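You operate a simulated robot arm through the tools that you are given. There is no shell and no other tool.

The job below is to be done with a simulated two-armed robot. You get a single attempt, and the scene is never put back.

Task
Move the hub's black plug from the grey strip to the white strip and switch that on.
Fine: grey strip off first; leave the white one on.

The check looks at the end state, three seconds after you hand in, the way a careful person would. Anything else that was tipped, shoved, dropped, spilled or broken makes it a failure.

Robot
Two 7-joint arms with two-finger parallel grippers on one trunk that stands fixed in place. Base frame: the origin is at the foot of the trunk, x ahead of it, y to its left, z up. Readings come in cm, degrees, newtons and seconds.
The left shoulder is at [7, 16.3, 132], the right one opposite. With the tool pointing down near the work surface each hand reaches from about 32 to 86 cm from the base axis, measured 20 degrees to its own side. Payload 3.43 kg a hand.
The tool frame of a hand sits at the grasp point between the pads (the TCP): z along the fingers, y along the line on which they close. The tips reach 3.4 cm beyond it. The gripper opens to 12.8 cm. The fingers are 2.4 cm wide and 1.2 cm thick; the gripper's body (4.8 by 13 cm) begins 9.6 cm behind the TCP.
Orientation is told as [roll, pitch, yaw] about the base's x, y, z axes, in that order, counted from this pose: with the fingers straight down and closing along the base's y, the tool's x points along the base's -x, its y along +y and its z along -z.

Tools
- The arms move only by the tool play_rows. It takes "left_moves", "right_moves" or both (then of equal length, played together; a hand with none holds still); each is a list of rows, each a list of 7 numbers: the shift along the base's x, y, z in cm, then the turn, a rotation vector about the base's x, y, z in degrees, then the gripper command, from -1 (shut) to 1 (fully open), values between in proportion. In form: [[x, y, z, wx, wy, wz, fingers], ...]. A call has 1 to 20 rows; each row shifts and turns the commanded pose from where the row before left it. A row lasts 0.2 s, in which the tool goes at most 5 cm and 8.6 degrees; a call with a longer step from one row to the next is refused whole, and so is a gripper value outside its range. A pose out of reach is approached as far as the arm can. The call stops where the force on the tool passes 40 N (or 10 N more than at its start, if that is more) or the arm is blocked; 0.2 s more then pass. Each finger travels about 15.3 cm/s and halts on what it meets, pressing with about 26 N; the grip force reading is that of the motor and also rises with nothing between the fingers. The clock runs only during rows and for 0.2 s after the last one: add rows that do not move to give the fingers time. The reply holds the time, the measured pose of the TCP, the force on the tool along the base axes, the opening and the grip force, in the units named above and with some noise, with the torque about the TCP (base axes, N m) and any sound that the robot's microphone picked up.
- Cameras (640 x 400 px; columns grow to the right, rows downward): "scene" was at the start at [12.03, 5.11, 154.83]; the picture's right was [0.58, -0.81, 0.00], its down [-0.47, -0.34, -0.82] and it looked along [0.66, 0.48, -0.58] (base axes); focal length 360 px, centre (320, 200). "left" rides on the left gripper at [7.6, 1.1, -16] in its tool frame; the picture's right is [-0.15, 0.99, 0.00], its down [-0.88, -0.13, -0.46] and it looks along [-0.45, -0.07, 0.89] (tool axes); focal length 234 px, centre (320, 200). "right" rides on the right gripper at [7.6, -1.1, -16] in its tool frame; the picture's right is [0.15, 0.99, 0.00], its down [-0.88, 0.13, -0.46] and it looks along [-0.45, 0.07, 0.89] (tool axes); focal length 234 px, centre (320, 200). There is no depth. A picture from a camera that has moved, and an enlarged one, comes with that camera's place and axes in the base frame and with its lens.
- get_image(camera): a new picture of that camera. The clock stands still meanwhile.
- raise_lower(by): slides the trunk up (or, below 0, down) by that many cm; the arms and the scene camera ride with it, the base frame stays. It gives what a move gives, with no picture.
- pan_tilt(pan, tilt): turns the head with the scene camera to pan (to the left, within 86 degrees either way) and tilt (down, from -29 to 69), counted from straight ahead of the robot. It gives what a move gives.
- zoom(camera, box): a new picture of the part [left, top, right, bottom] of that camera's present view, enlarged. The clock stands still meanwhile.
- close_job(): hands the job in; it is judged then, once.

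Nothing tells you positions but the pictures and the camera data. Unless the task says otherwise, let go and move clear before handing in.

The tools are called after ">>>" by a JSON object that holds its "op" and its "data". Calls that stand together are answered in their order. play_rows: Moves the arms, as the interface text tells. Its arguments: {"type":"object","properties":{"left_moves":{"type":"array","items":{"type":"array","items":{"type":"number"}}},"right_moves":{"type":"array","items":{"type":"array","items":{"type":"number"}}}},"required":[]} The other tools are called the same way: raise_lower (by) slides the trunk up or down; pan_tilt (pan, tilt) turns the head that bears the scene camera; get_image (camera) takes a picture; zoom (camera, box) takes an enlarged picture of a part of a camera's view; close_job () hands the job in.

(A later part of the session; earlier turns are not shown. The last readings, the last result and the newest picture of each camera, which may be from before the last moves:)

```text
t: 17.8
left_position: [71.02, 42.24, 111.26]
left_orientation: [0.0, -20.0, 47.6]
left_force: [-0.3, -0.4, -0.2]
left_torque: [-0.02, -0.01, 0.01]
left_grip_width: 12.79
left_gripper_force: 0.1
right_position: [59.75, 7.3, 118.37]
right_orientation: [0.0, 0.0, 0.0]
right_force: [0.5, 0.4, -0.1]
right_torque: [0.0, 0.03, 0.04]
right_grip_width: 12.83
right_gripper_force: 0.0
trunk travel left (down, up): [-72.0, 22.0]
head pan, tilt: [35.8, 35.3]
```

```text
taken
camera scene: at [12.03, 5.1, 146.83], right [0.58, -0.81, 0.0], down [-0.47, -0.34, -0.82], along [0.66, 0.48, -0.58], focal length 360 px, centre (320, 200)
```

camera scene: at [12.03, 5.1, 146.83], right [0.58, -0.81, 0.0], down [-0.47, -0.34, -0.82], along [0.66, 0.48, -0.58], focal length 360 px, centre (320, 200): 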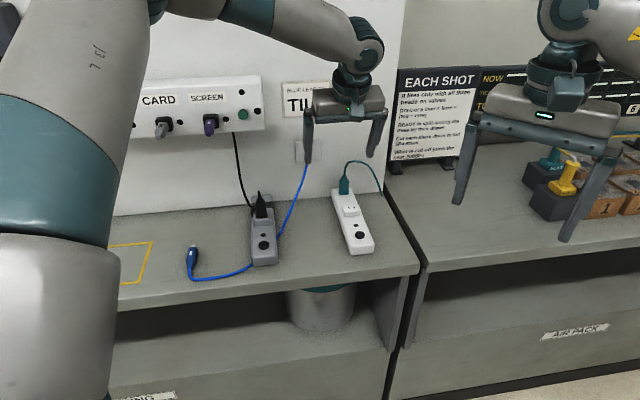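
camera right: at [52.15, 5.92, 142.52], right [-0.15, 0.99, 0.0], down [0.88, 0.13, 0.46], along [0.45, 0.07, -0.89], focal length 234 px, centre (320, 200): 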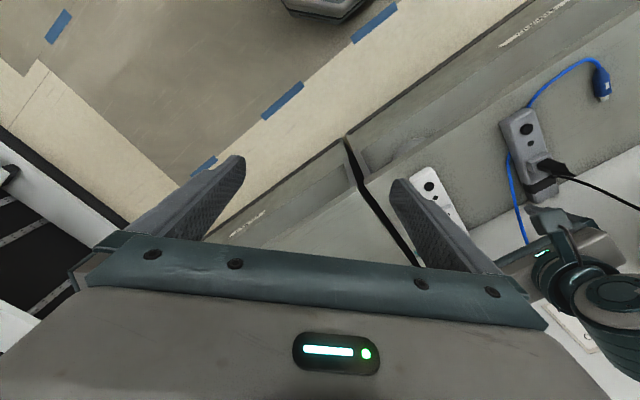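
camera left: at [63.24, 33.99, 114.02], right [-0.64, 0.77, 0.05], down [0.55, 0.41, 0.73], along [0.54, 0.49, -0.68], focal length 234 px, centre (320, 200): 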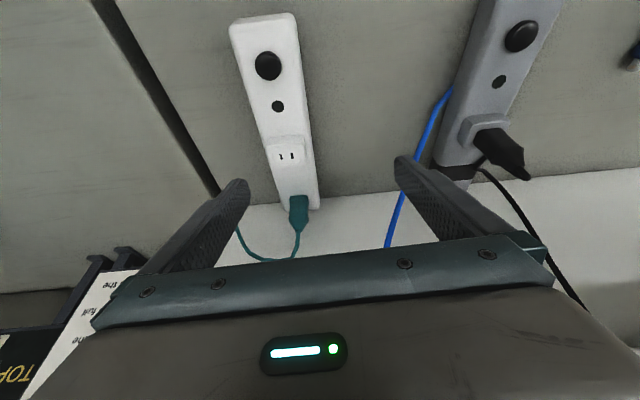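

All clear after the first 8 cm. I'll lower another 8 cm, then test the reach over the white outlet.

>>> {"op": "raise_lower", "data": {"by": -7}}

>>> {"op": "play_rows", "data": {"left_moves": [[1.5, -0.3, 0, 0, 0, 0, 1], [1.5, -0.3, 0, 0, 0, 0, 1], [1.5, 0, 0, 0, 0, 0, 1], [1.5, 0, 0, 0, 0, 0, 1], [0, 0, 0, 0, 0, 0, 1]]}}

>>> {"op": "get_image", "data": {"camera": "left"}}

>>> {"op": "get_image", "data": {"camera": "scene"}}

```text
t: 18.9
left_position: [70.93, 42.15, 104.23]
left_orientation: [0.0, -20.0, 47.8]
left_force: [-0.3, 0.3, -0.1]
left_torque: [0.02, 0.0, 0.01]
left_grip_width: 12.83
left_gripper_force: 0.0
right_position: [59.78, 7.1, 111.59]
right_orientation: [0.0, 0.1, -0.1]
right_force: [-0.3, -0.1, -0.3]
right_torque: [0.01, -0.01, -0.04]
right_grip_width: 12.82
right_gripper_force: 0.0
trunk travel left (down, up): [-65.0, 29.0]
head pan, tilt: [35.8, 35.3]
```

```text
t: 20.1
left_position: [76.95, 41.71, 104.33]
left_orientation: [-0.1, -20.1, 47.7]
left_force: [-1.2, 0.4, 0.2]
left_torque: [0.01, -0.02, 0.05]
left_grip_width: 12.81
left_gripper_force: 0.1
right_position: [59.65, 7.14, 111.54]
right_orientation: [0.0, 0.0, 0.0]
right_force: [1.2, -0.4, -0.5]
right_torque: [-0.01, -0.02, -0.02]
right_grip_width: 12.8
right_gripper_force: 0.0
trunk travel left (down, up): [-65.0, 29.0]
head pan, tilt: [35.8, 35.3]
```

```text
taken
camera left: at [67.68, 33.12, 116.75], right [-0.64, 0.77, 0.05], down [0.55, 0.41, 0.73], along [0.54, 0.49, -0.68], focal length 234 px, centre (320, 200)
```

left: 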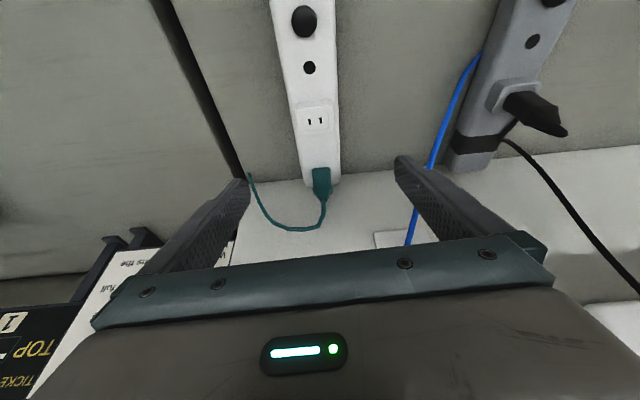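

```text
taken
camera scene: at [11.97, 5.1, 139.83], right [0.58, -0.81, 0.0], down [-0.47, -0.34, -0.82], along [0.66, 0.48, -0.58], focal length 360 px, centre (320, 200)
```

scene: 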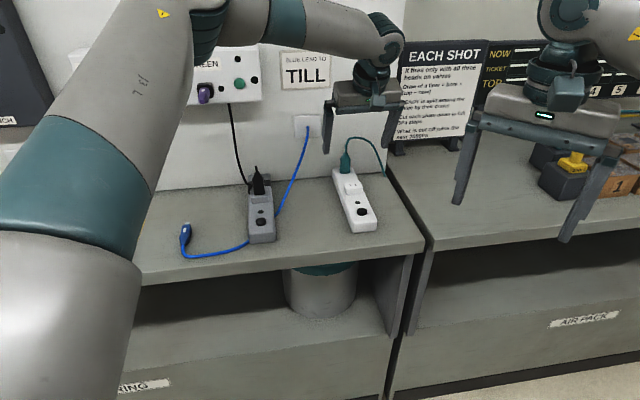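

With the trunk 15 cm lower, the hand reaches over the white outlet. I'll test going down to working height with the fingers wide open, still above everything, and survey the outlet.

>>> {"op": "play_rows", "data": {"left_moves": [[0, 0, -2, 0, 0, 0, 1], [0, 0, -2, 0, 0, 0, 1], [0, 0, -2, 0, 0, 0, 1], [0, 0, 0, 0, 0, 0, 1]]}}

>>> {"op": "get_image", "data": {"camera": "left"}}

>>> {"op": "zoom", "data": {"camera": "left", "box": [270, 40, 370, 140]}}

>>> {"op": "zoom", "data": {"camera": "scene", "box": [320, 140, 390, 240]}}

```text
t: 21.1
left_position: [77.03, 41.6, 98.2]
left_orientation: [0.0, -20.0, 47.8]
left_force: [-0.1, 0.0, 0.6]
left_torque: [-0.04, 0.01, -0.01]
left_grip_width: 12.8
left_gripper_force: 0.0
right_position: [59.73, 7.14, 111.54]
right_orientation: [0.0, 0.0, 0.0]
right_force: [0.2, 1.1, -0.1]
right_torque: [0.03, 0.0, 0.0]
right_grip_width: 12.82
right_gripper_force: 0.1
trunk travel left (down, up): [-65.0, 29.0]
head pan, tilt: [35.8, 35.3]
```

```text
taken
camera left: at [67.66, 32.97, 110.73], right [-0.64, 0.77, 0.05], down [0.55, 0.41, 0.73], along [0.54, 0.49, -0.68], focal length 234 px, centre (320, 200)
```

left: 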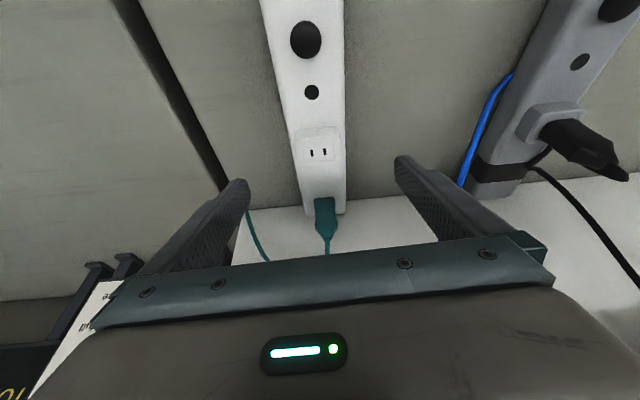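

```text
4.00 times, centred on (320, 90) of left
camera zoom: at [67.66, 32.97, 110.73], right [-0.64, 0.77, 0.05], down [0.55, 0.41, 0.73], along [0.54, 0.49, -0.68], focal length 937 px, centre (320, 640)
```

zoom: 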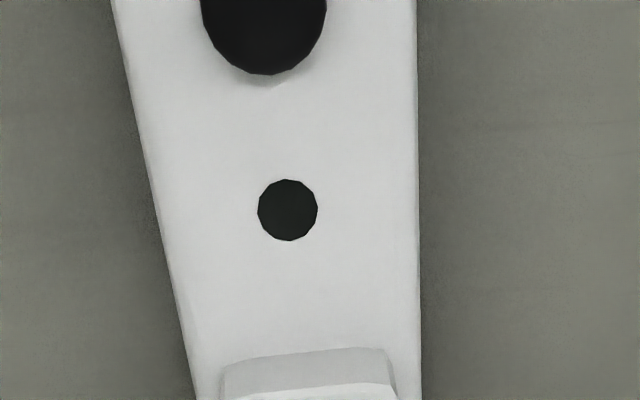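

```text
4.00 times, centred on (355, 190) of scene
camera zoom: at [12.01, 5.09, 139.83], right [0.58, -0.81, 0.0], down [-0.47, -0.34, -0.82], along [0.66, 0.48, -0.58], focal length 1440 px, centre (180, 240)
```

zoom: 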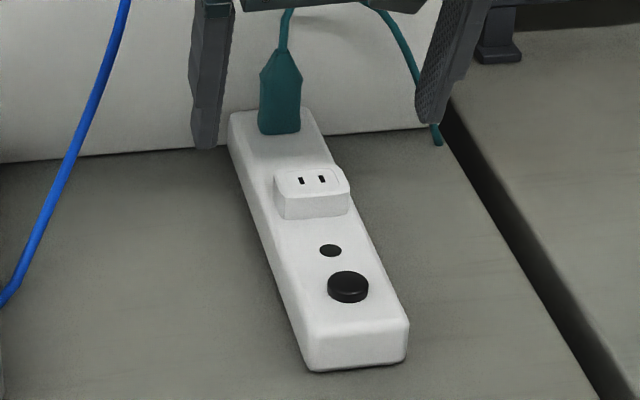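

The arm reaches working height over the outlet. Next I'll measure the white slots precisely from this pose.

>>> {"op": "zoom", "data": {"camera": "left", "box": [280, 120, 360, 180]}}

>>> {"op": "zoom", "data": {"camera": "scene", "box": [335, 170, 375, 200]}}

>>> {"op": "zoom", "data": {"camera": "left", "box": [500, 80, 640, 200]}}

```text
6.67 times, centred on (320, 150) of left
camera zoom: at [67.66, 32.97, 110.73], right [-0.64, 0.77, 0.05], down [0.55, 0.41, 0.73], along [0.54, 0.49, -0.68], focal length 1561 px, centre (320, 533)
```

zoom: 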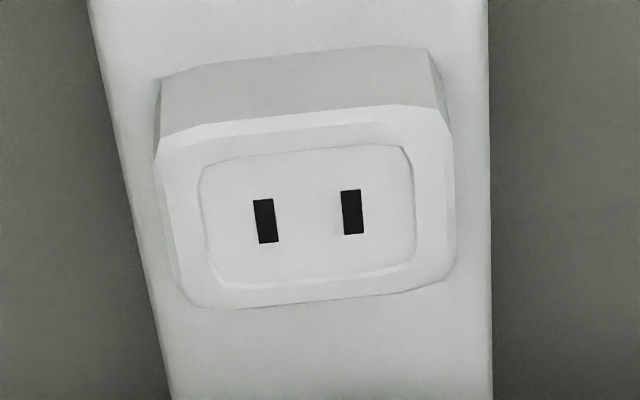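

```text
13.33 times, centred on (355, 185) of scene
camera zoom: at [12.01, 5.09, 139.83], right [0.58, -0.81, 0.0], down [-0.47, -0.34, -0.82], along [0.66, 0.48, -0.58], focal length 4799 px, centre (-147, 400)
```

zoom: 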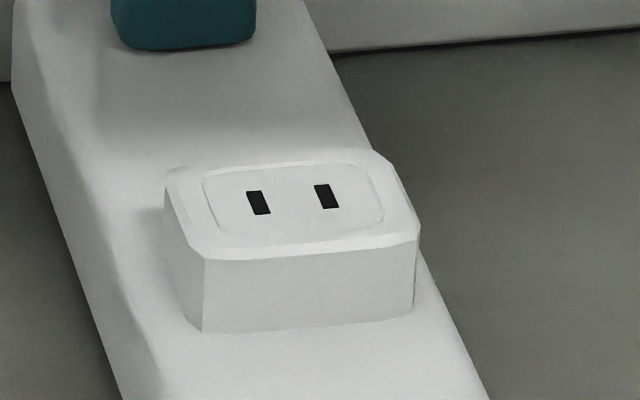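

```text
3.33 times, centred on (570, 140) of left
camera zoom: at [67.66, 32.97, 110.73], right [-0.64, 0.77, 0.05], down [0.55, 0.41, 0.73], along [0.54, 0.49, -0.68], focal length 781 px, centre (-513, 400)
```

zoom: 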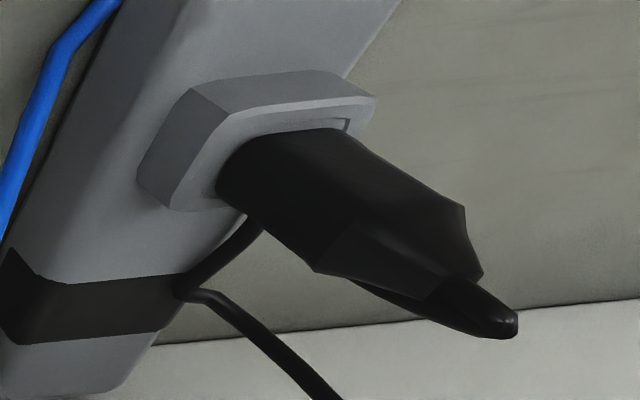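

The white slot midpoint comes out at about (77.8, 42.4, 91.2), and the white strip is turned about 3° from my current yaw. Next I'll lift and go back to hover beside the black plug, to measure it with the same hand tilt.

>>> {"op": "play_rows", "data": {"left_moves": [[0, 0, 3, 0, 0, 0, 1], [0, 0, 3, 0, 0, 0, 1], [-1, 0.8, 2, 0, 0, 0, 1], [-3, 2.4, 0, 0, 0, 0, 1], [-3, 2.4, 0, 0, 0, 0, 1], [-3, 2.4, 0, 0, 0, 0, 1], [-3, 2.4, 0, 0, 0, 0, 1], [-3, 2.4, -1, 0, 0, 0, 1], [-2.3, 1.7, -1, 0, 0, 0, 1], [0, 0, 0, 0, 0, 0, 1]]}}

>>> {"op": "get_image", "data": {"camera": "left"}}

>>> {"op": "zoom", "data": {"camera": "left", "box": [260, 90, 380, 210]}}

>>> {"op": "get_image", "data": {"camera": "scene"}}

```text
t: 23.2
left_position: [58.94, 56.16, 103.99]
left_orientation: [-0.1, -20.0, 47.7]
left_force: [1.0, -0.2, 0.7]
left_torque: [0.01, 0.03, 0.02]
left_grip_width: 12.81
left_gripper_force: 0.0
right_position: [59.85, 6.96, 111.41]
right_orientation: [0.0, 0.0, 0.1]
right_force: [-0.3, 0.1, -0.3]
right_torque: [0.03, -0.01, 0.01]
right_grip_width: 12.81
right_gripper_force: 0.0
trunk travel left (down, up): [-65.0, 29.0]
head pan, tilt: [35.8, 35.3]
```

```text
taken
camera left: at [49.59, 47.55, 116.64], right [-0.64, 0.77, 0.05], down [0.55, 0.41, 0.73], along [0.54, 0.49, -0.68], focal length 234 px, centre (320, 200)
```

left: 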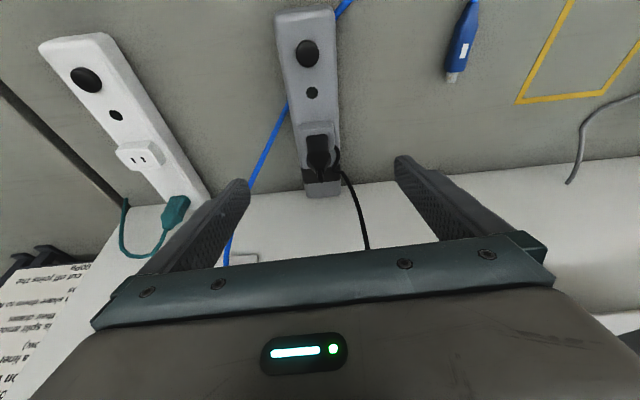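

```text
3.33 times, centred on (320, 150) of left
camera zoom: at [49.59, 47.55, 116.64], right [-0.64, 0.77, 0.05], down [0.55, 0.41, 0.73], along [0.54, 0.49, -0.68], focal length 781 px, centre (320, 367)
```

zoom: 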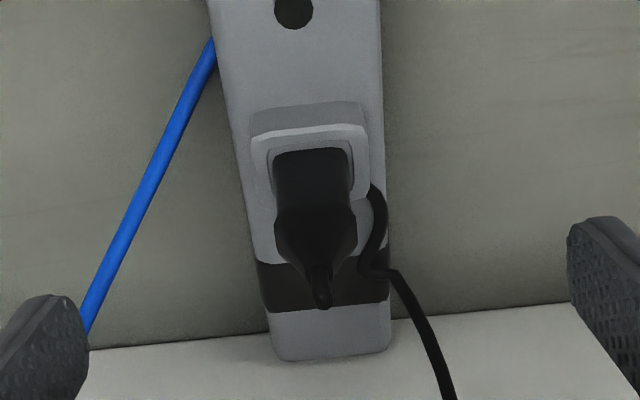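

```text
taken
camera scene: at [12.1, 5.02, 139.82], right [0.58, -0.81, 0.0], down [-0.47, -0.34, -0.82], along [0.66, 0.48, -0.58], focal length 360 px, centre (320, 200)
```

scene: 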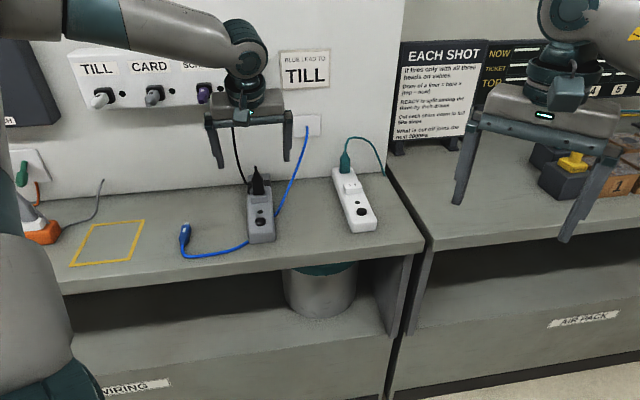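

Both strips turn out parallel at about 44.6°, with the plug axis near (61.55, 58.85) and its body about 2.7 cm wide by 1.9 cm thick. I'll trim the yaw, narrow the fingers to 5.5 cm to stay clear of the blue lead, and come down around the plug part way.

>>> {"op": "play_rows", "data": {"left_moves": [[1.1, 1.1, 0, 0, 0, -1.6, 0.4], [1.13, 1.17, 0, 0, 0, -1.5, -0.14], [0, 0, 0, 0, 0, 0, -0.14], [0, 0, -2, 0, 0, 0, -0.14], [0, 0, -2, 0, 0, 0, -0.14], [0, 0, 0, 0, 0, 0, -0.14]]}}

>>> {"op": "get_image", "data": {"camera": "left"}}

>>> {"op": "zoom", "data": {"camera": "left", "box": [250, 110, 390, 240]}}

>>> {"op": "zoom", "data": {"camera": "scene", "box": [200, 90, 320, 250]}}

>>> {"op": "zoom", "data": {"camera": "right", "box": [500, 40, 640, 220]}}

```text
t: 24.6
left_position: [61.28, 58.63, 100.15]
left_orientation: [-0.1, -19.9, 44.6]
left_force: [0.2, -0.4, -0.5]
left_torque: [-0.03, -0.02, 0.02]
left_grip_width: 5.51
left_gripper_force: 0.0
right_position: [59.73, 7.14, 111.53]
right_orientation: [0.1, 0.0, 0.0]
right_force: [0.5, -0.4, 0.0]
right_torque: [0.01, -0.03, -0.01]
right_grip_width: 12.79
right_gripper_force: 0.0
trunk travel left (down, up): [-65.0, 29.0]
head pan, tilt: [35.8, 35.3]
```

```text
taken
camera left: at [51.44, 50.5, 112.66], right [-0.6, 0.8, 0.05], down [0.57, 0.38, 0.73], along [0.57, 0.46, -0.68], focal length 234 px, centre (320, 200)
```

left: 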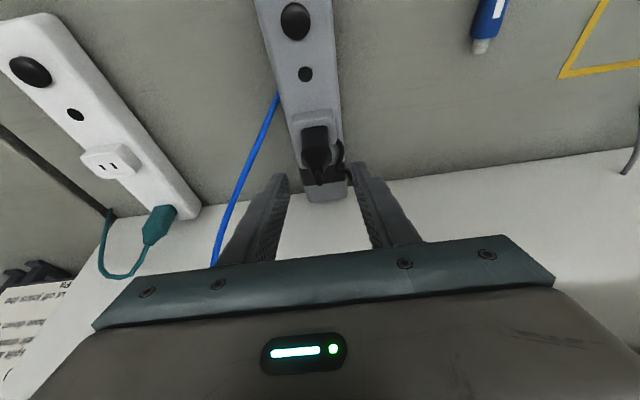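

```text
3.08 times, centred on (320, 175) of left
camera zoom: at [51.44, 50.5, 112.66], right [-0.6, 0.8, 0.05], down [0.57, 0.38, 0.73], along [0.57, 0.46, -0.68], focal length 720 px, centre (320, 277)
```

zoom: 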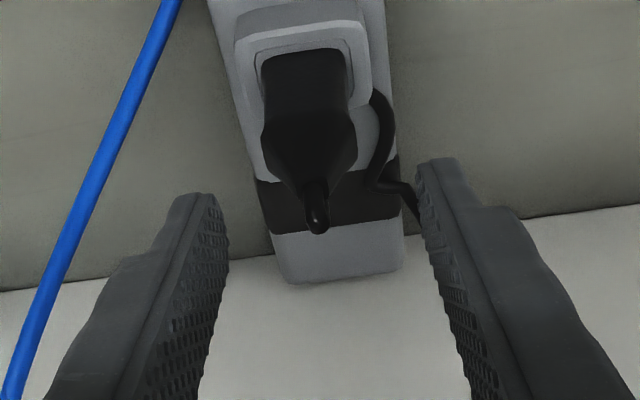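

```text
2.50 times, centred on (260, 170) of scene
camera zoom: at [11.98, 5.07, 139.84], right [0.58, -0.81, 0.0], down [-0.47, -0.34, -0.82], along [0.66, 0.48, -0.58], focal length 900 px, centre (470, 275)
```

zoom: 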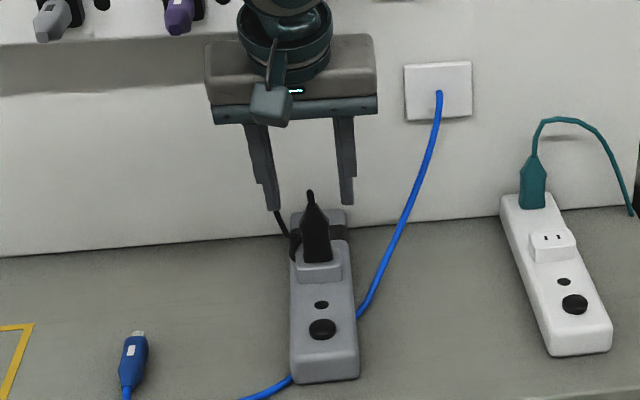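

```text
2.22 times, centred on (570, 130) of right
camera zoom: at [52.07, 5.9, 127.53], right [-0.15, 0.99, 0.0], down [0.88, 0.13, 0.46], along [0.45, 0.07, -0.89], focal length 520 px, centre (-236, 356)
```

zoom: 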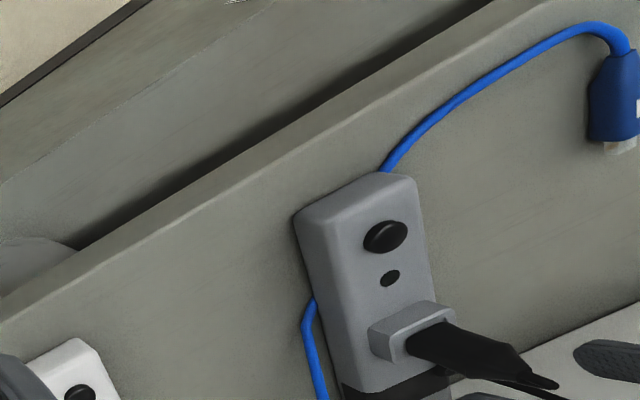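

The plug is centred between the fingers and both pads clear the cord. I'll descend until the tips are just above the socket block's top, then check.

>>> {"op": "play_rows", "data": {"left_moves": [[-0.14, -0.14, -1.5, 0, 0, 0, -0.14], [0, 0, -1.5, 0, 0, 0, -0.14], [0, 0, -1.2, 0, 0, 0, -0.14], [0, 0, -0.8, 0, 0, 0, -0.14], [0, 0, 0, 0, 0, 0, -0.14]]}}

>>> {"op": "get_image", "data": {"camera": "left"}}

>>> {"op": "zoom", "data": {"camera": "left", "box": [250, 90, 390, 220]}}

>>> {"op": "zoom", "data": {"camera": "scene", "box": [220, 130, 310, 230]}}

>>> {"op": "zoom", "data": {"camera": "right", "box": [540, 90, 640, 220]}}

```text
t: 25.9
left_position: [60.73, 58.14, 95.25]
left_orientation: [0.0, -20.1, 44.6]
left_force: [0.4, -0.3, -0.1]
left_torque: [0.0, -0.02, 0.0]
left_grip_width: 5.51
left_gripper_force: 0.1
right_position: [59.72, 7.19, 111.55]
right_orientation: [0.0, 0.0, 0.0]
right_force: [-0.2, 0.7, -0.7]
right_torque: [0.0, 0.05, 0.02]
right_grip_width: 12.81
right_gripper_force: 0.1
trunk travel left (down, up): [-65.0, 29.0]
head pan, tilt: [35.8, 35.3]
```

```text
taken
camera left: at [51.02, 50.23, 107.65], right [-0.6, 0.8, 0.05], down [0.57, 0.38, 0.73], along [0.56, 0.46, -0.68], focal length 234 px, centre (320, 200)
```

left: 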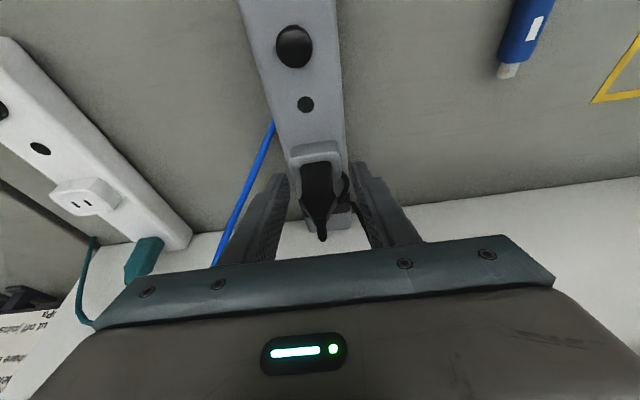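

```text
3.08 times, centred on (320, 155) of left
camera zoom: at [51.02, 50.23, 107.65], right [-0.6, 0.8, 0.05], down [0.57, 0.38, 0.73], along [0.56, 0.46, -0.68], focal length 720 px, centre (320, 338)
```

zoom: 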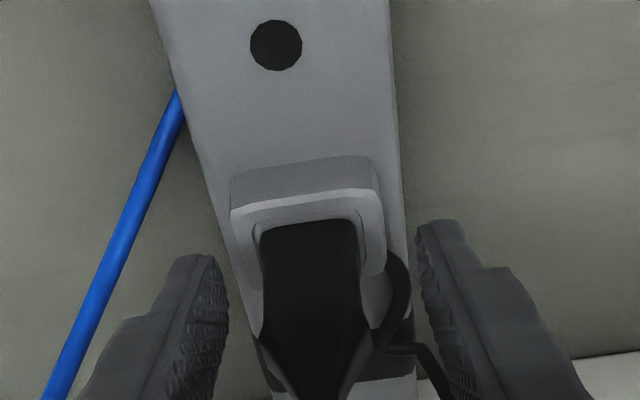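

```text
4.00 times, centred on (265, 180) of scene
camera zoom: at [12.02, 5.1, 139.83], right [0.58, -0.81, 0.0], down [-0.47, -0.34, -0.82], along [0.66, 0.48, -0.58], focal length 1440 px, centre (540, 280)
```

zoom: 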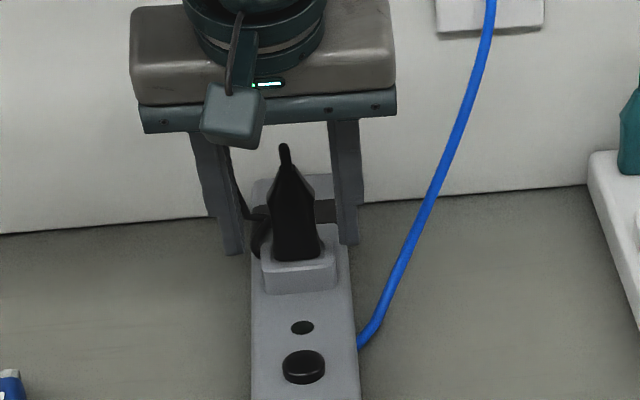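

```text
3.08 times, centred on (590, 155) of right
camera zoom: at [52.1, 5.92, 127.51], right [-0.15, 0.99, 0.0], down [0.88, 0.13, 0.46], along [0.45, 0.07, -0.89], focal length 720 px, centre (-511, 338)
```

zoom: 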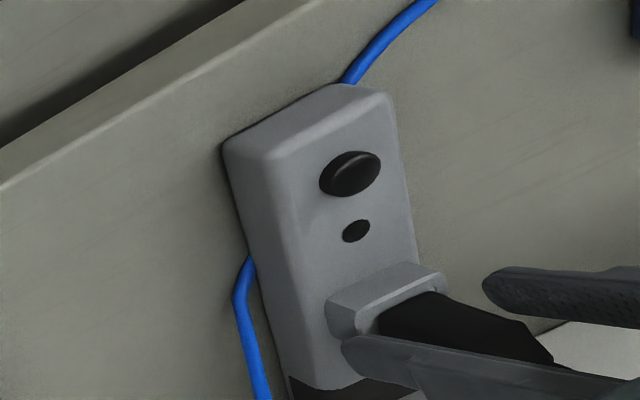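

The tips sit about 4 mm above the block's top, with the hand about 4 mm short toward the wall. I'll shift that much and close gently on the plug.

>>> {"op": "play_rows", "data": {"left_moves": [[0.42, 0.2, -0.1, 0, 0, 0, -0.14], [0, 0, 0, 0, 0, 0, -0.35], [0, 0, 0, 0, 0, 0, -0.5], [0, 0, 0, 0, 0, 0, -0.5]]}}

>>> {"op": "zoom", "data": {"camera": "left", "box": [250, 90, 390, 220]}}

>>> {"op": "zoom", "data": {"camera": "scene", "box": [220, 130, 310, 230]}}

```text
t: 26.9
left_position: [61.21, 58.43, 94.99]
left_orientation: [0.1, -20.0, 44.5]
left_force: [0.1, 0.3, -0.2]
left_torque: [0.0, 0.04, 0.01]
left_grip_width: 3.19
left_gripper_force: 0.0
right_position: [59.67, 7.13, 111.52]
right_orientation: [0.0, 0.1, -0.1]
right_force: [-0.4, -0.1, -0.3]
right_torque: [-0.01, -0.01, -0.01]
right_grip_width: 12.81
right_gripper_force: 0.1
trunk travel left (down, up): [-65.0, 29.0]
head pan, tilt: [35.8, 35.3]
```

```text
3.08 times, centred on (320, 155) of left
camera zoom: at [51.47, 50.41, 107.57], right [-0.6, 0.8, 0.05], down [0.57, 0.38, 0.73], along [0.56, 0.46, -0.68], focal length 720 px, centre (320, 338)
```

zoom: 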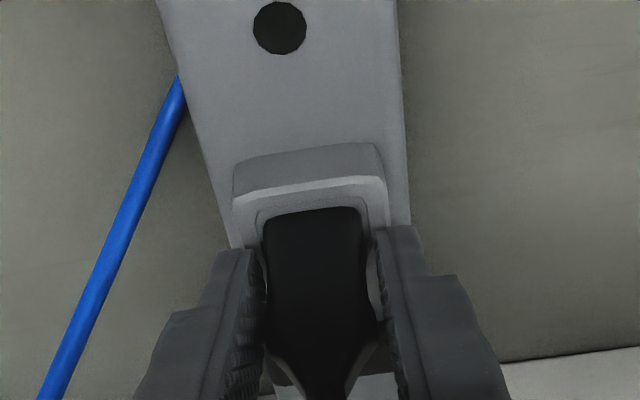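

```text
4.00 times, centred on (265, 180) of scene
camera zoom: at [12.03, 5.1, 139.83], right [0.58, -0.81, 0.0], down [-0.47, -0.34, -0.82], along [0.66, 0.48, -0.58], focal length 1440 px, centre (540, 280)
```

zoom: 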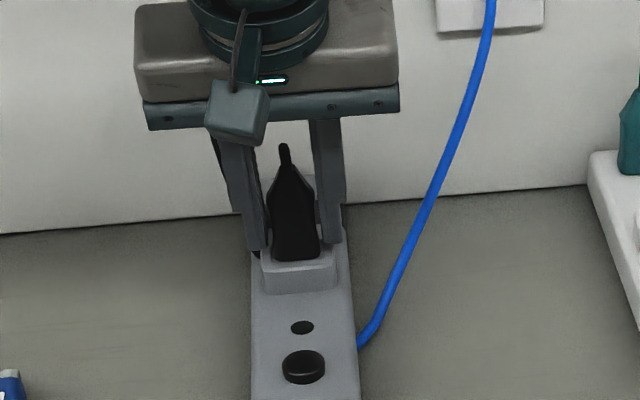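

The pads straddle the plug evenly with a few millimetres on each side. I'll close fully and check the grip.

>>> {"op": "play_rows", "data": {"left_moves": [[0, 0, 0, 0, 0, 0, -0.58], [0, 0, 0, 0, 0, 0, -0.7], [0, 0, 0, 0, 0, 0, -1], [0, 0, 0, 0, 0, 0, -1]]}}

>>> {"op": "zoom", "data": {"camera": "left", "box": [250, 90, 390, 220]}}

>>> {"op": "zoom", "data": {"camera": "scene", "box": [220, 130, 310, 230]}}

```text
t: 27.9
left_position: [61.2, 58.39, 95.1]
left_orientation: [0.1, -19.9, 44.6]
left_force: [0.0, -0.6, -0.2]
left_torque: [-0.06, -0.03, 0.03]
left_grip_width: 2.67
left_gripper_force: 26.2
right_position: [59.85, 7.06, 111.42]
right_orientation: [0.1, 0.1, 0.0]
right_force: [0.2, 0.7, 0.9]
right_torque: [0.0, -0.02, 0.02]
right_grip_width: 12.8
right_gripper_force: 0.0
trunk travel left (down, up): [-65.0, 29.0]
head pan, tilt: [35.8, 35.3]
```

```text
3.08 times, centred on (320, 155) of left
camera zoom: at [51.47, 50.41, 107.57], right [-0.6, 0.8, 0.05], down [0.57, 0.38, 0.73], along [0.56, 0.46, -0.68], focal length 720 px, centre (320, 338)
```

zoom: 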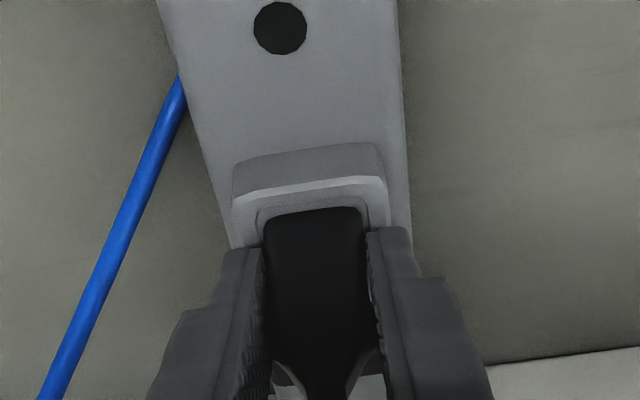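

```text
4.00 times, centred on (265, 180) of scene
camera zoom: at [12.04, 5.09, 139.83], right [0.58, -0.81, 0.0], down [-0.47, -0.34, -0.82], along [0.66, 0.48, -0.58], focal length 1440 px, centre (540, 280)
```

zoom: 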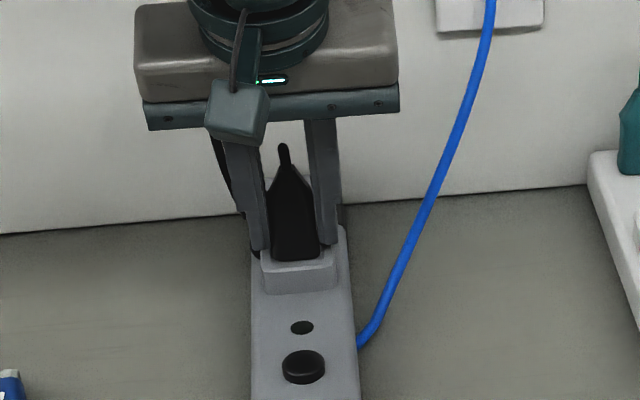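

Gripped at 2.67 cm with steady force. I'll pull straight up in small steps and watch the force and the grey strip.

>>> {"op": "play_rows", "data": {"left_moves": [[0, 0, 0.2, 0, 0, 0, -1], [0, 0, 0.2, 0, 0, 0, -1], [0, 0, 0.2, 0, 0, 0, -1]]}}

>>> {"op": "zoom", "data": {"camera": "scene", "box": [220, 130, 310, 250]}}

>>> {"op": "zoom", "data": {"camera": "left", "box": [250, 90, 390, 220]}}

```text
t: 28.6
left_position: [61.18, 58.51, 95.74]
left_orientation: [-0.1, -20.0, 44.8]
left_force: [-0.1, -0.2, 0.7]
left_torque: [-0.01, -0.03, 0.0]
left_grip_width: 2.72
left_gripper_force: 26.0
right_position: [59.75, 7.21, 111.45]
right_orientation: [0.0, 0.0, 0.1]
right_force: [-0.5, 0.7, -0.6]
right_torque: [-0.02, 0.0, 0.03]
right_grip_width: 12.8
right_gripper_force: 0.1
trunk travel left (down, up): [-65.0, 29.0]
head pan, tilt: [35.8, 35.3]
```

```text
3.33 times, centred on (265, 190) of scene
camera zoom: at [11.97, 5.07, 139.85], right [0.59, -0.81, 0.0], down [-0.47, -0.34, -0.82], along [0.66, 0.48, -0.58], focal length 1200 px, centre (503, 233)
```

zoom: 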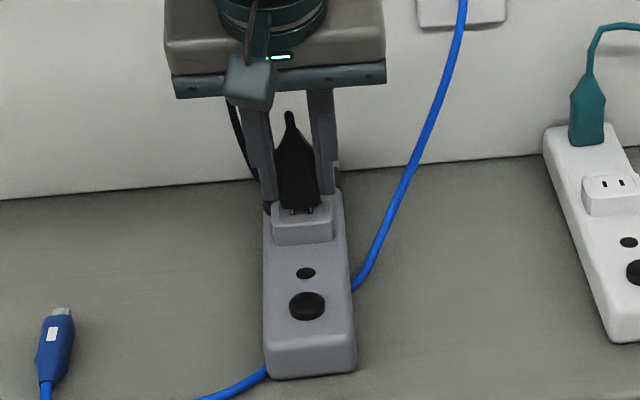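

```text
3.08 times, centred on (320, 155) of left
camera zoom: at [51.45, 50.38, 108.28], right [-0.6, 0.8, 0.05], down [0.57, 0.38, 0.73], along [0.57, 0.46, -0.68], focal length 720 px, centre (320, 338)
```

zoom: 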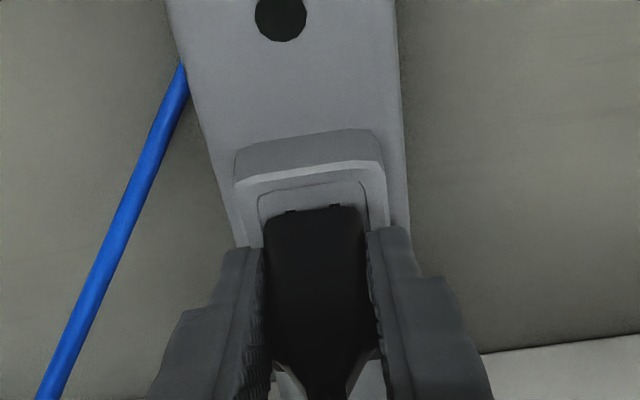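

The plug is rising, the blades are starting to show, the force is tiny and the strip is still. I'll keep lifting until the blades clear the socket.

>>> {"op": "play_rows", "data": {"left_moves": [[0, 0, 0.3, 0, 0, 0, -1], [0, 0, 0.3, 0, 0, 0, -1], [0, 0, 0.4, 0, 0, 0, -1], [0, 0, 0.4, 0, 0, 0, -1], [0, 0, 0.4, 0, 0, 0, -1]]}}

>>> {"op": "zoom", "data": {"camera": "scene", "box": [220, 110, 310, 230]}}

>>> {"op": "zoom", "data": {"camera": "left", "box": [250, 90, 390, 220]}}

>>> {"op": "zoom", "data": {"camera": "right", "box": [540, 90, 640, 220]}}

```text
t: 29.9
left_position: [61.15, 58.33, 97.59]
left_orientation: [0.0, -20.1, 44.6]
left_force: [-0.1, -0.2, -0.4]
left_torque: [-0.02, -0.02, 0.01]
left_grip_width: 2.71
left_gripper_force: 25.8
right_position: [59.68, 7.25, 111.52]
right_orientation: [-0.1, 0.0, 0.0]
right_force: [-0.3, 0.0, -0.3]
right_torque: [0.01, 0.05, -0.02]
right_grip_width: 12.82
right_gripper_force: 0.1
trunk travel left (down, up): [-65.0, 29.0]
head pan, tilt: [35.8, 35.3]
```

```text
3.33 times, centred on (265, 170) of scene
camera zoom: at [12.02, 5.09, 139.83], right [0.58, -0.81, 0.0], down [-0.47, -0.34, -0.82], along [0.66, 0.48, -0.58], focal length 1200 px, centre (503, 300)
```

zoom: 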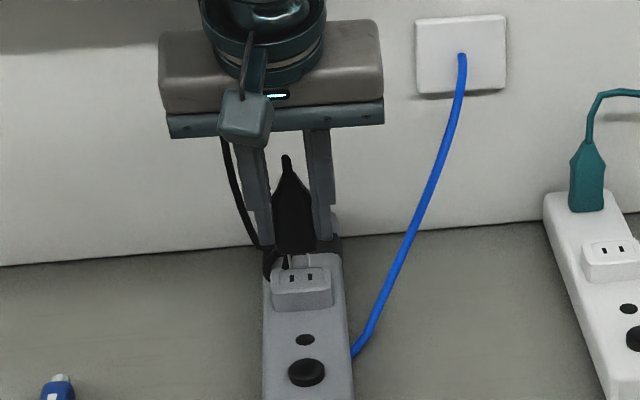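

```text
3.08 times, centred on (320, 155) of left
camera zoom: at [51.44, 50.36, 110.11], right [-0.6, 0.8, 0.05], down [0.57, 0.38, 0.73], along [0.56, 0.46, -0.68], focal length 720 px, centre (320, 338)
```

zoom: 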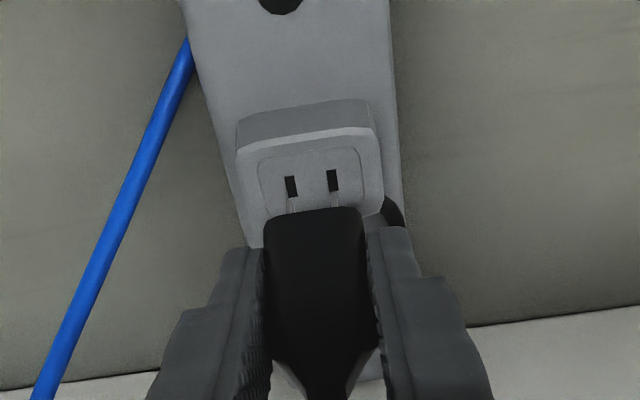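

```text
3.08 times, centred on (590, 155) of right
camera zoom: at [52.11, 5.91, 127.51], right [-0.15, 0.99, 0.0], down [0.88, 0.13, 0.46], along [0.45, 0.07, -0.89], focal length 720 px, centre (-511, 338)
```

zoom: 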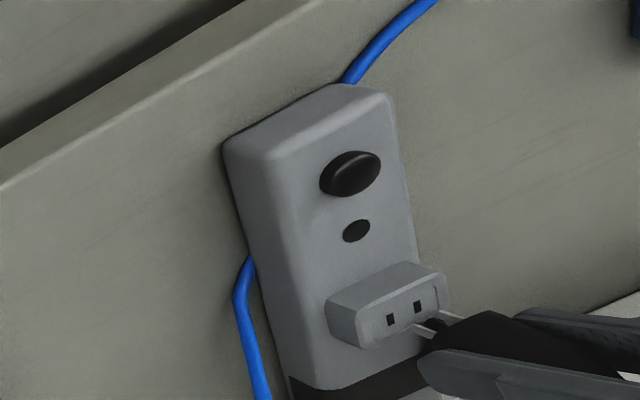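

The blades are out of the grey socket and the force readings stay near zero. I'll lift a bit more and check how the cord behaves at the dark band.

>>> {"op": "play_rows", "data": {"left_moves": [[0, 0, 0.5, 0, 0, 0, -1], [0, 0, 0.5, 0, 0, 0, -1], [0, 0, 0.5, 0, 0, 0, -1], [0, 0, 0.5, 0, 0, 0, -1]]}}

>>> {"op": "zoom", "data": {"camera": "scene", "box": [220, 110, 310, 230]}}

>>> {"op": "zoom", "data": {"camera": "left", "box": [250, 90, 390, 220]}}

>>> {"op": "zoom", "data": {"camera": "right", "box": [540, 90, 640, 220]}}

```text
t: 30.9
left_position: [61.26, 58.52, 99.48]
left_orientation: [0.1, -20.0, 44.5]
left_force: [-0.1, 0.0, -0.1]
left_torque: [-0.03, 0.01, 0.01]
left_grip_width: 2.67
left_gripper_force: 26.0
right_position: [59.71, 7.18, 111.43]
right_orientation: [0.0, 0.0, 0.0]
right_force: [0.0, 1.3, 0.1]
right_torque: [0.0, 0.02, 0.01]
right_grip_width: 12.82
right_gripper_force: 0.0
trunk travel left (down, up): [-65.0, 29.0]
head pan, tilt: [35.8, 35.3]
```

```text
3.33 times, centred on (265, 170) of scene
camera zoom: at [12.02, 5.1, 139.83], right [0.58, -0.81, 0.0], down [-0.47, -0.34, -0.82], along [0.66, 0.48, -0.58], focal length 1200 px, centre (503, 300)
```

zoom: 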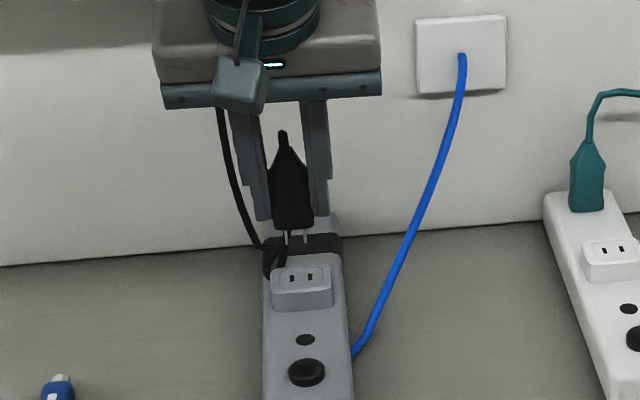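

```text
3.08 times, centred on (320, 155) of left
camera zoom: at [51.52, 50.52, 111.98], right [-0.6, 0.8, 0.05], down [0.57, 0.38, 0.73], along [0.57, 0.46, -0.68], focal length 720 px, centre (320, 338)
```

zoom: 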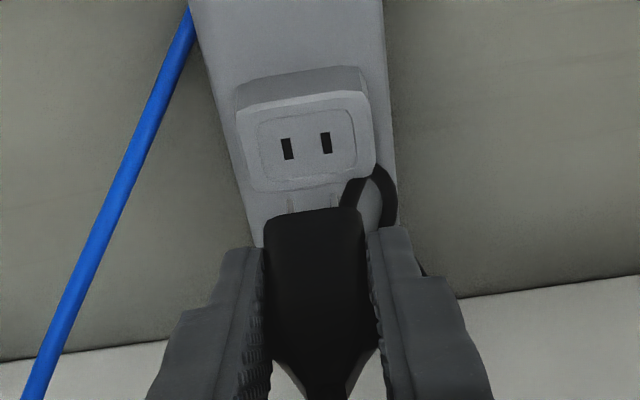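

```text
3.08 times, centred on (590, 155) of right
camera zoom: at [52.11, 5.92, 127.51], right [-0.15, 0.99, 0.0], down [0.88, 0.13, 0.46], along [0.45, 0.07, -0.89], focal length 720 px, centre (-511, 338)
```

zoom: 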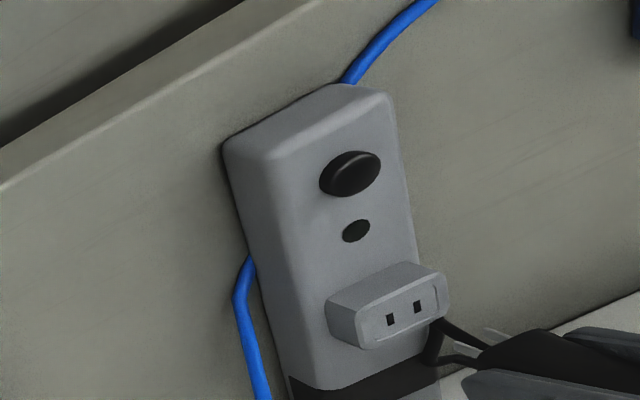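

The plug is free and the cord still has slack near the block. I'll continue lifting and see whether the band lets the cord go.

>>> {"op": "play_rows", "data": {"left_moves": [[0, 0, 0.8, 0, 0, 0, -1], [0, 0, 0.8, 0, 0, 0, -1], [0, 0, 0.8, 0, 0, 0, -1], [0, 0, 0.8, 0, 0, 0, -1]]}}

>>> {"op": "zoom", "data": {"camera": "scene", "box": [220, 100, 310, 220]}}

>>> {"op": "zoom", "data": {"camera": "left", "box": [250, 90, 390, 220]}}

>>> {"op": "zoom", "data": {"camera": "right", "box": [540, 90, 640, 220]}}

```text
t: 31.9
left_position: [61.07, 58.47, 102.63]
left_orientation: [0.1, -19.9, 44.7]
left_force: [-1.5, 0.0, 0.1]
left_torque: [0.04, 0.0, -0.01]
left_grip_width: 2.7
left_gripper_force: 26.2
right_position: [59.7, 7.16, 111.51]
right_orientation: [-0.1, 0.0, 0.0]
right_force: [0.2, -0.4, 0.0]
right_torque: [0.05, 0.0, -0.02]
right_grip_width: 12.79
right_gripper_force: 0.0
trunk travel left (down, up): [-65.0, 29.0]
head pan, tilt: [35.8, 35.3]
```

```text
3.33 times, centred on (265, 160) of scene
camera zoom: at [12.01, 5.09, 139.83], right [0.58, -0.81, 0.0], down [-0.47, -0.34, -0.82], along [0.66, 0.48, -0.58], focal length 1200 px, centre (503, 333)
```

zoom: 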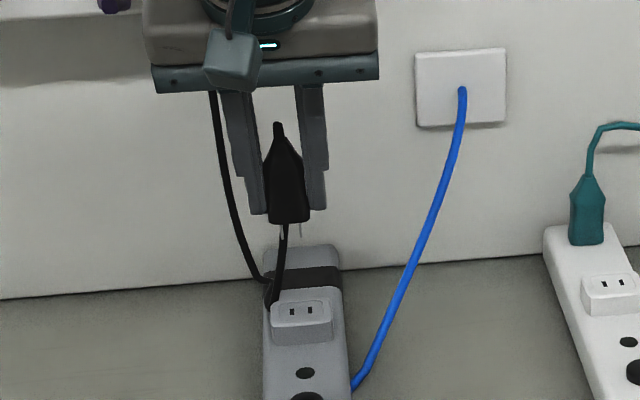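

```text
3.08 times, centred on (320, 155) of left
camera zoom: at [51.45, 50.4, 115.2], right [-0.6, 0.8, 0.05], down [0.57, 0.38, 0.73], along [0.56, 0.46, -0.68], focal length 720 px, centre (320, 338)
```

zoom: 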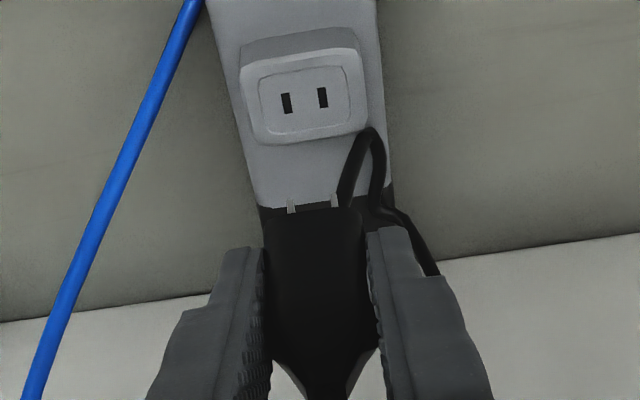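

```text
3.08 times, centred on (590, 155) of right
camera zoom: at [52.1, 5.91, 127.51], right [-0.15, 0.99, 0.0], down [0.88, 0.13, 0.46], along [0.45, 0.07, -0.89], focal length 720 px, centre (-511, 338)
```

zoom: 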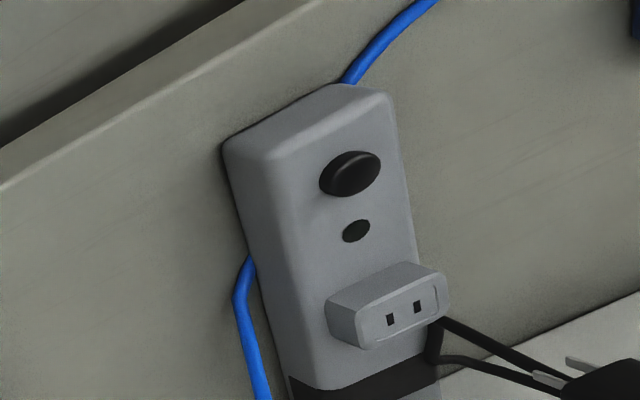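

The cord now hangs from the plug's underside and runs loosely over the band to the hub, with no tension. I'll carry the plug sideways toward the white strip in short runs, watching force and cord.

>>> {"op": "play_rows", "data": {"left_moves": [[0, 0, 0.7, 0, 0, 0, -1], [0.9, -0.9, 0.3, 0, 0, 0, -1], [0.9, -0.9, 0, 0, 0, 0, -1], [0.9, -0.9, 0, 0, 0, 0, -1], [0.9, -0.9, 0, 0, 0, 0, -1]]}}

>>> {"op": "get_image", "data": {"camera": "scene"}}

>>> {"op": "zoom", "data": {"camera": "scene", "box": [220, 80, 340, 230]}}

>>> {"op": "get_image", "data": {"camera": "left"}}

```text
t: 33.0
left_position: [65.02, 54.88, 103.7]
left_orientation: [-0.1, -20.0, 44.7]
left_force: [-0.3, 0.1, -1.6]
left_torque: [0.02, -0.02, 0.01]
left_grip_width: 2.68
left_gripper_force: 25.8
right_position: [59.84, 7.13, 111.47]
right_orientation: [0.0, 0.1, 0.0]
right_force: [0.9, 0.2, 0.4]
right_torque: [0.0, -0.04, -0.01]
right_grip_width: 12.8
right_gripper_force: 0.1
trunk travel left (down, up): [-65.0, 29.0]
head pan, tilt: [35.8, 35.3]
```

```text
taken
camera scene: at [12.1, 5.05, 139.82], right [0.58, -0.81, 0.0], down [-0.47, -0.34, -0.82], along [0.66, 0.48, -0.58], focal length 360 px, centre (320, 200)
```

scene: 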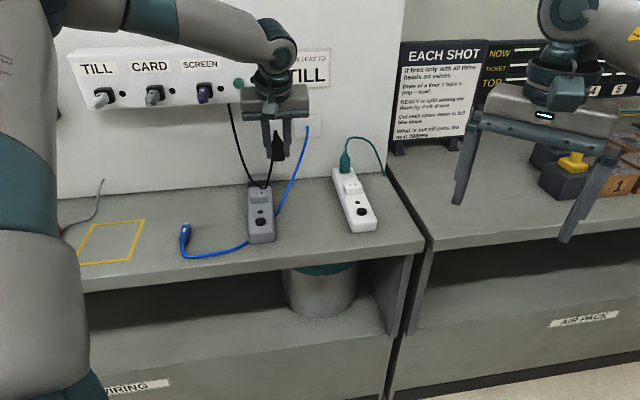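

```text
2.67 times, centred on (280, 155) of scene
camera zoom: at [12.1, 5.05, 139.82], right [0.58, -0.81, 0.0], down [-0.47, -0.34, -0.82], along [0.66, 0.48, -0.58], focal length 960 px, centre (427, 320)
```

zoom: 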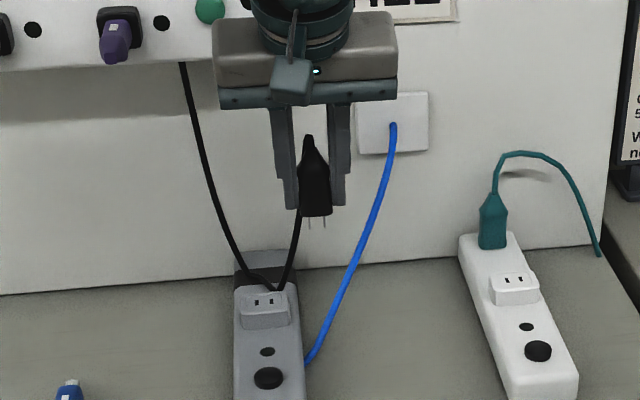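

```text
taken
camera left: at [55.26, 46.74, 116.17], right [-0.6, 0.8, 0.05], down [0.57, 0.38, 0.73], along [0.56, 0.46, -0.68], focal length 234 px, centre (320, 200)
```

left: 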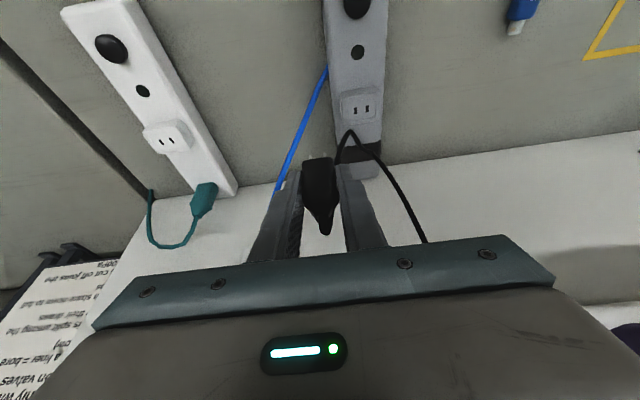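

The cord has slipped free of the band and hangs in a loose V, with the grey strip unmoved. I'll carry the plug further toward the white outlet.

>>> {"op": "play_rows", "data": {"left_moves": [[1.2, -1.22, 0, 0, 0, 0, -1], [1.2, -1.22, 0, 0, 0, 0, -1], [1.2, -1.22, 0, 0, 0, 0, -1], [1.2, -1.22, 0, 0, 0, 0, -1], [0, 0, 0, 0, 0, 0, -1]]}}

>>> {"op": "get_image", "data": {"camera": "scene"}}

>>> {"op": "zoom", "data": {"camera": "scene", "box": [200, 60, 400, 240]}}

>>> {"op": "get_image", "data": {"camera": "left"}}

```text
t: 34.2
left_position: [69.54, 50.04, 103.6]
left_orientation: [-0.1, -19.9, 44.7]
left_force: [-0.1, 1.0, -0.5]
left_torque: [0.01, -0.02, 0.0]
left_grip_width: 2.7
left_gripper_force: 26.2
right_position: [59.7, 7.25, 111.54]
right_orientation: [0.0, 0.1, 0.0]
right_force: [-0.3, -0.5, 0.1]
right_torque: [-0.02, -0.04, 0.02]
right_grip_width: 12.8
right_gripper_force: 0.1
trunk travel left (down, up): [-65.0, 29.0]
head pan, tilt: [35.8, 35.3]
```

```text
taken
camera scene: at [11.98, 5.16, 139.83], right [0.59, -0.81, 0.0], down [-0.47, -0.34, -0.82], along [0.66, 0.48, -0.58], focal length 360 px, centre (320, 200)
```

scene: 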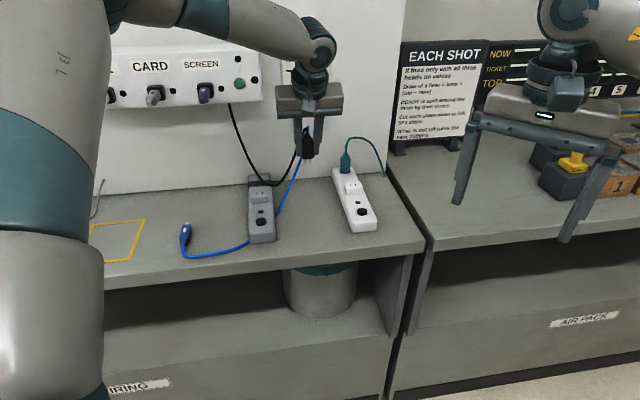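

```text
2.22 times, centred on (300, 150) of scene
camera zoom: at [11.98, 5.16, 139.83], right [0.59, -0.81, 0.0], down [-0.47, -0.34, -0.82], along [0.66, 0.48, -0.58], focal length 800 px, centre (364, 311)
```

zoom: 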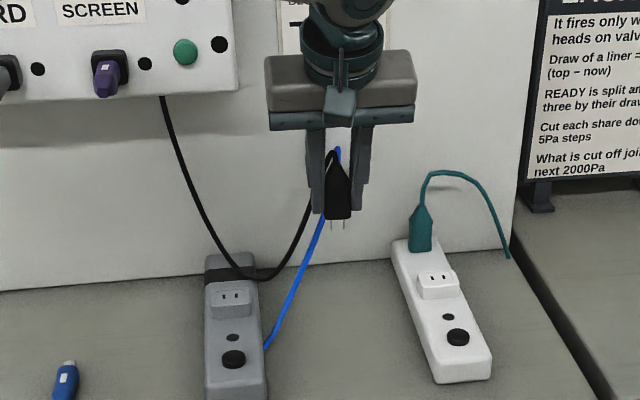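

```text
taken
camera left: at [59.85, 42.07, 116.22], right [-0.6, 0.8, 0.05], down [0.57, 0.38, 0.73], along [0.57, 0.46, -0.68], focal length 234 px, centre (320, 200)
```

left: 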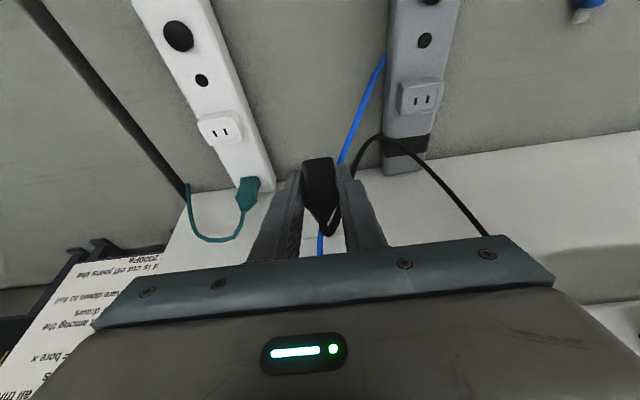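

The cord still hangs loosely, passing above the blue lead. I'll zoom in to see exactly where it joins the plug.

>>> {"op": "zoom", "data": {"camera": "left", "box": [260, 120, 400, 260]}}

>>> {"op": "zoom", "data": {"camera": "scene", "box": [270, 110, 350, 190]}}

>>> {"op": "get_image", "data": {"camera": "right"}}

```text
2.86 times, centred on (330, 190) of left
camera zoom: at [59.85, 42.07, 116.22], right [-0.6, 0.8, 0.05], down [0.57, 0.38, 0.73], along [0.57, 0.46, -0.68], focal length 669 px, centre (291, 229)
```

zoom: 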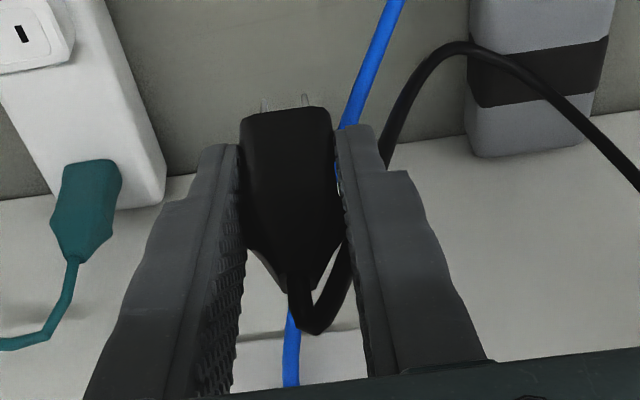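

```text
5.00 times, centred on (310, 150) of scene
camera zoom: at [11.98, 5.16, 139.83], right [0.59, -0.81, 0.0], down [-0.47, -0.34, -0.82], along [0.66, 0.48, -0.58], focal length 1800 px, centre (370, 450)
```

zoom: 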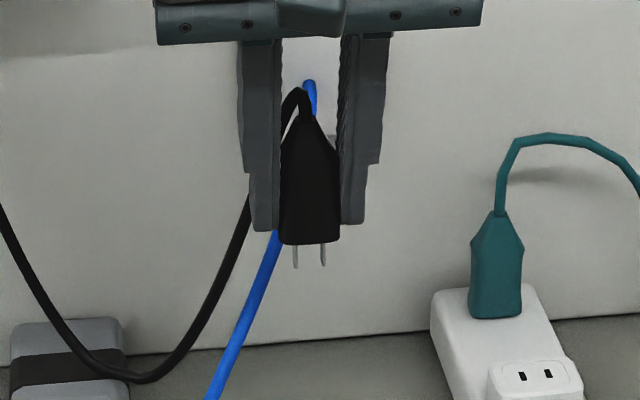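

```text
taken
camera right: at [52.07, 5.97, 127.53], right [-0.15, 0.99, 0.0], down [0.88, 0.13, 0.46], along [0.45, 0.07, -0.89], focal length 234 px, centre (320, 200)
```

right: 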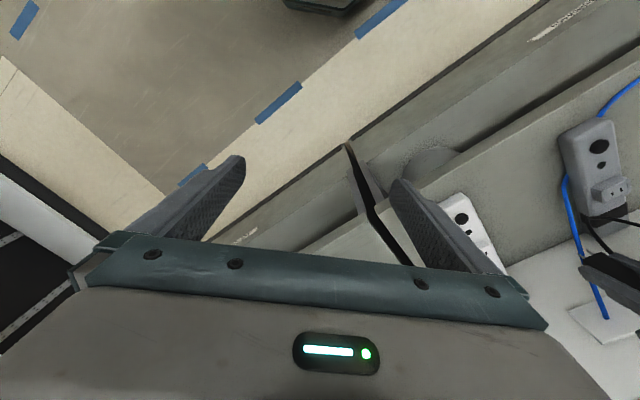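

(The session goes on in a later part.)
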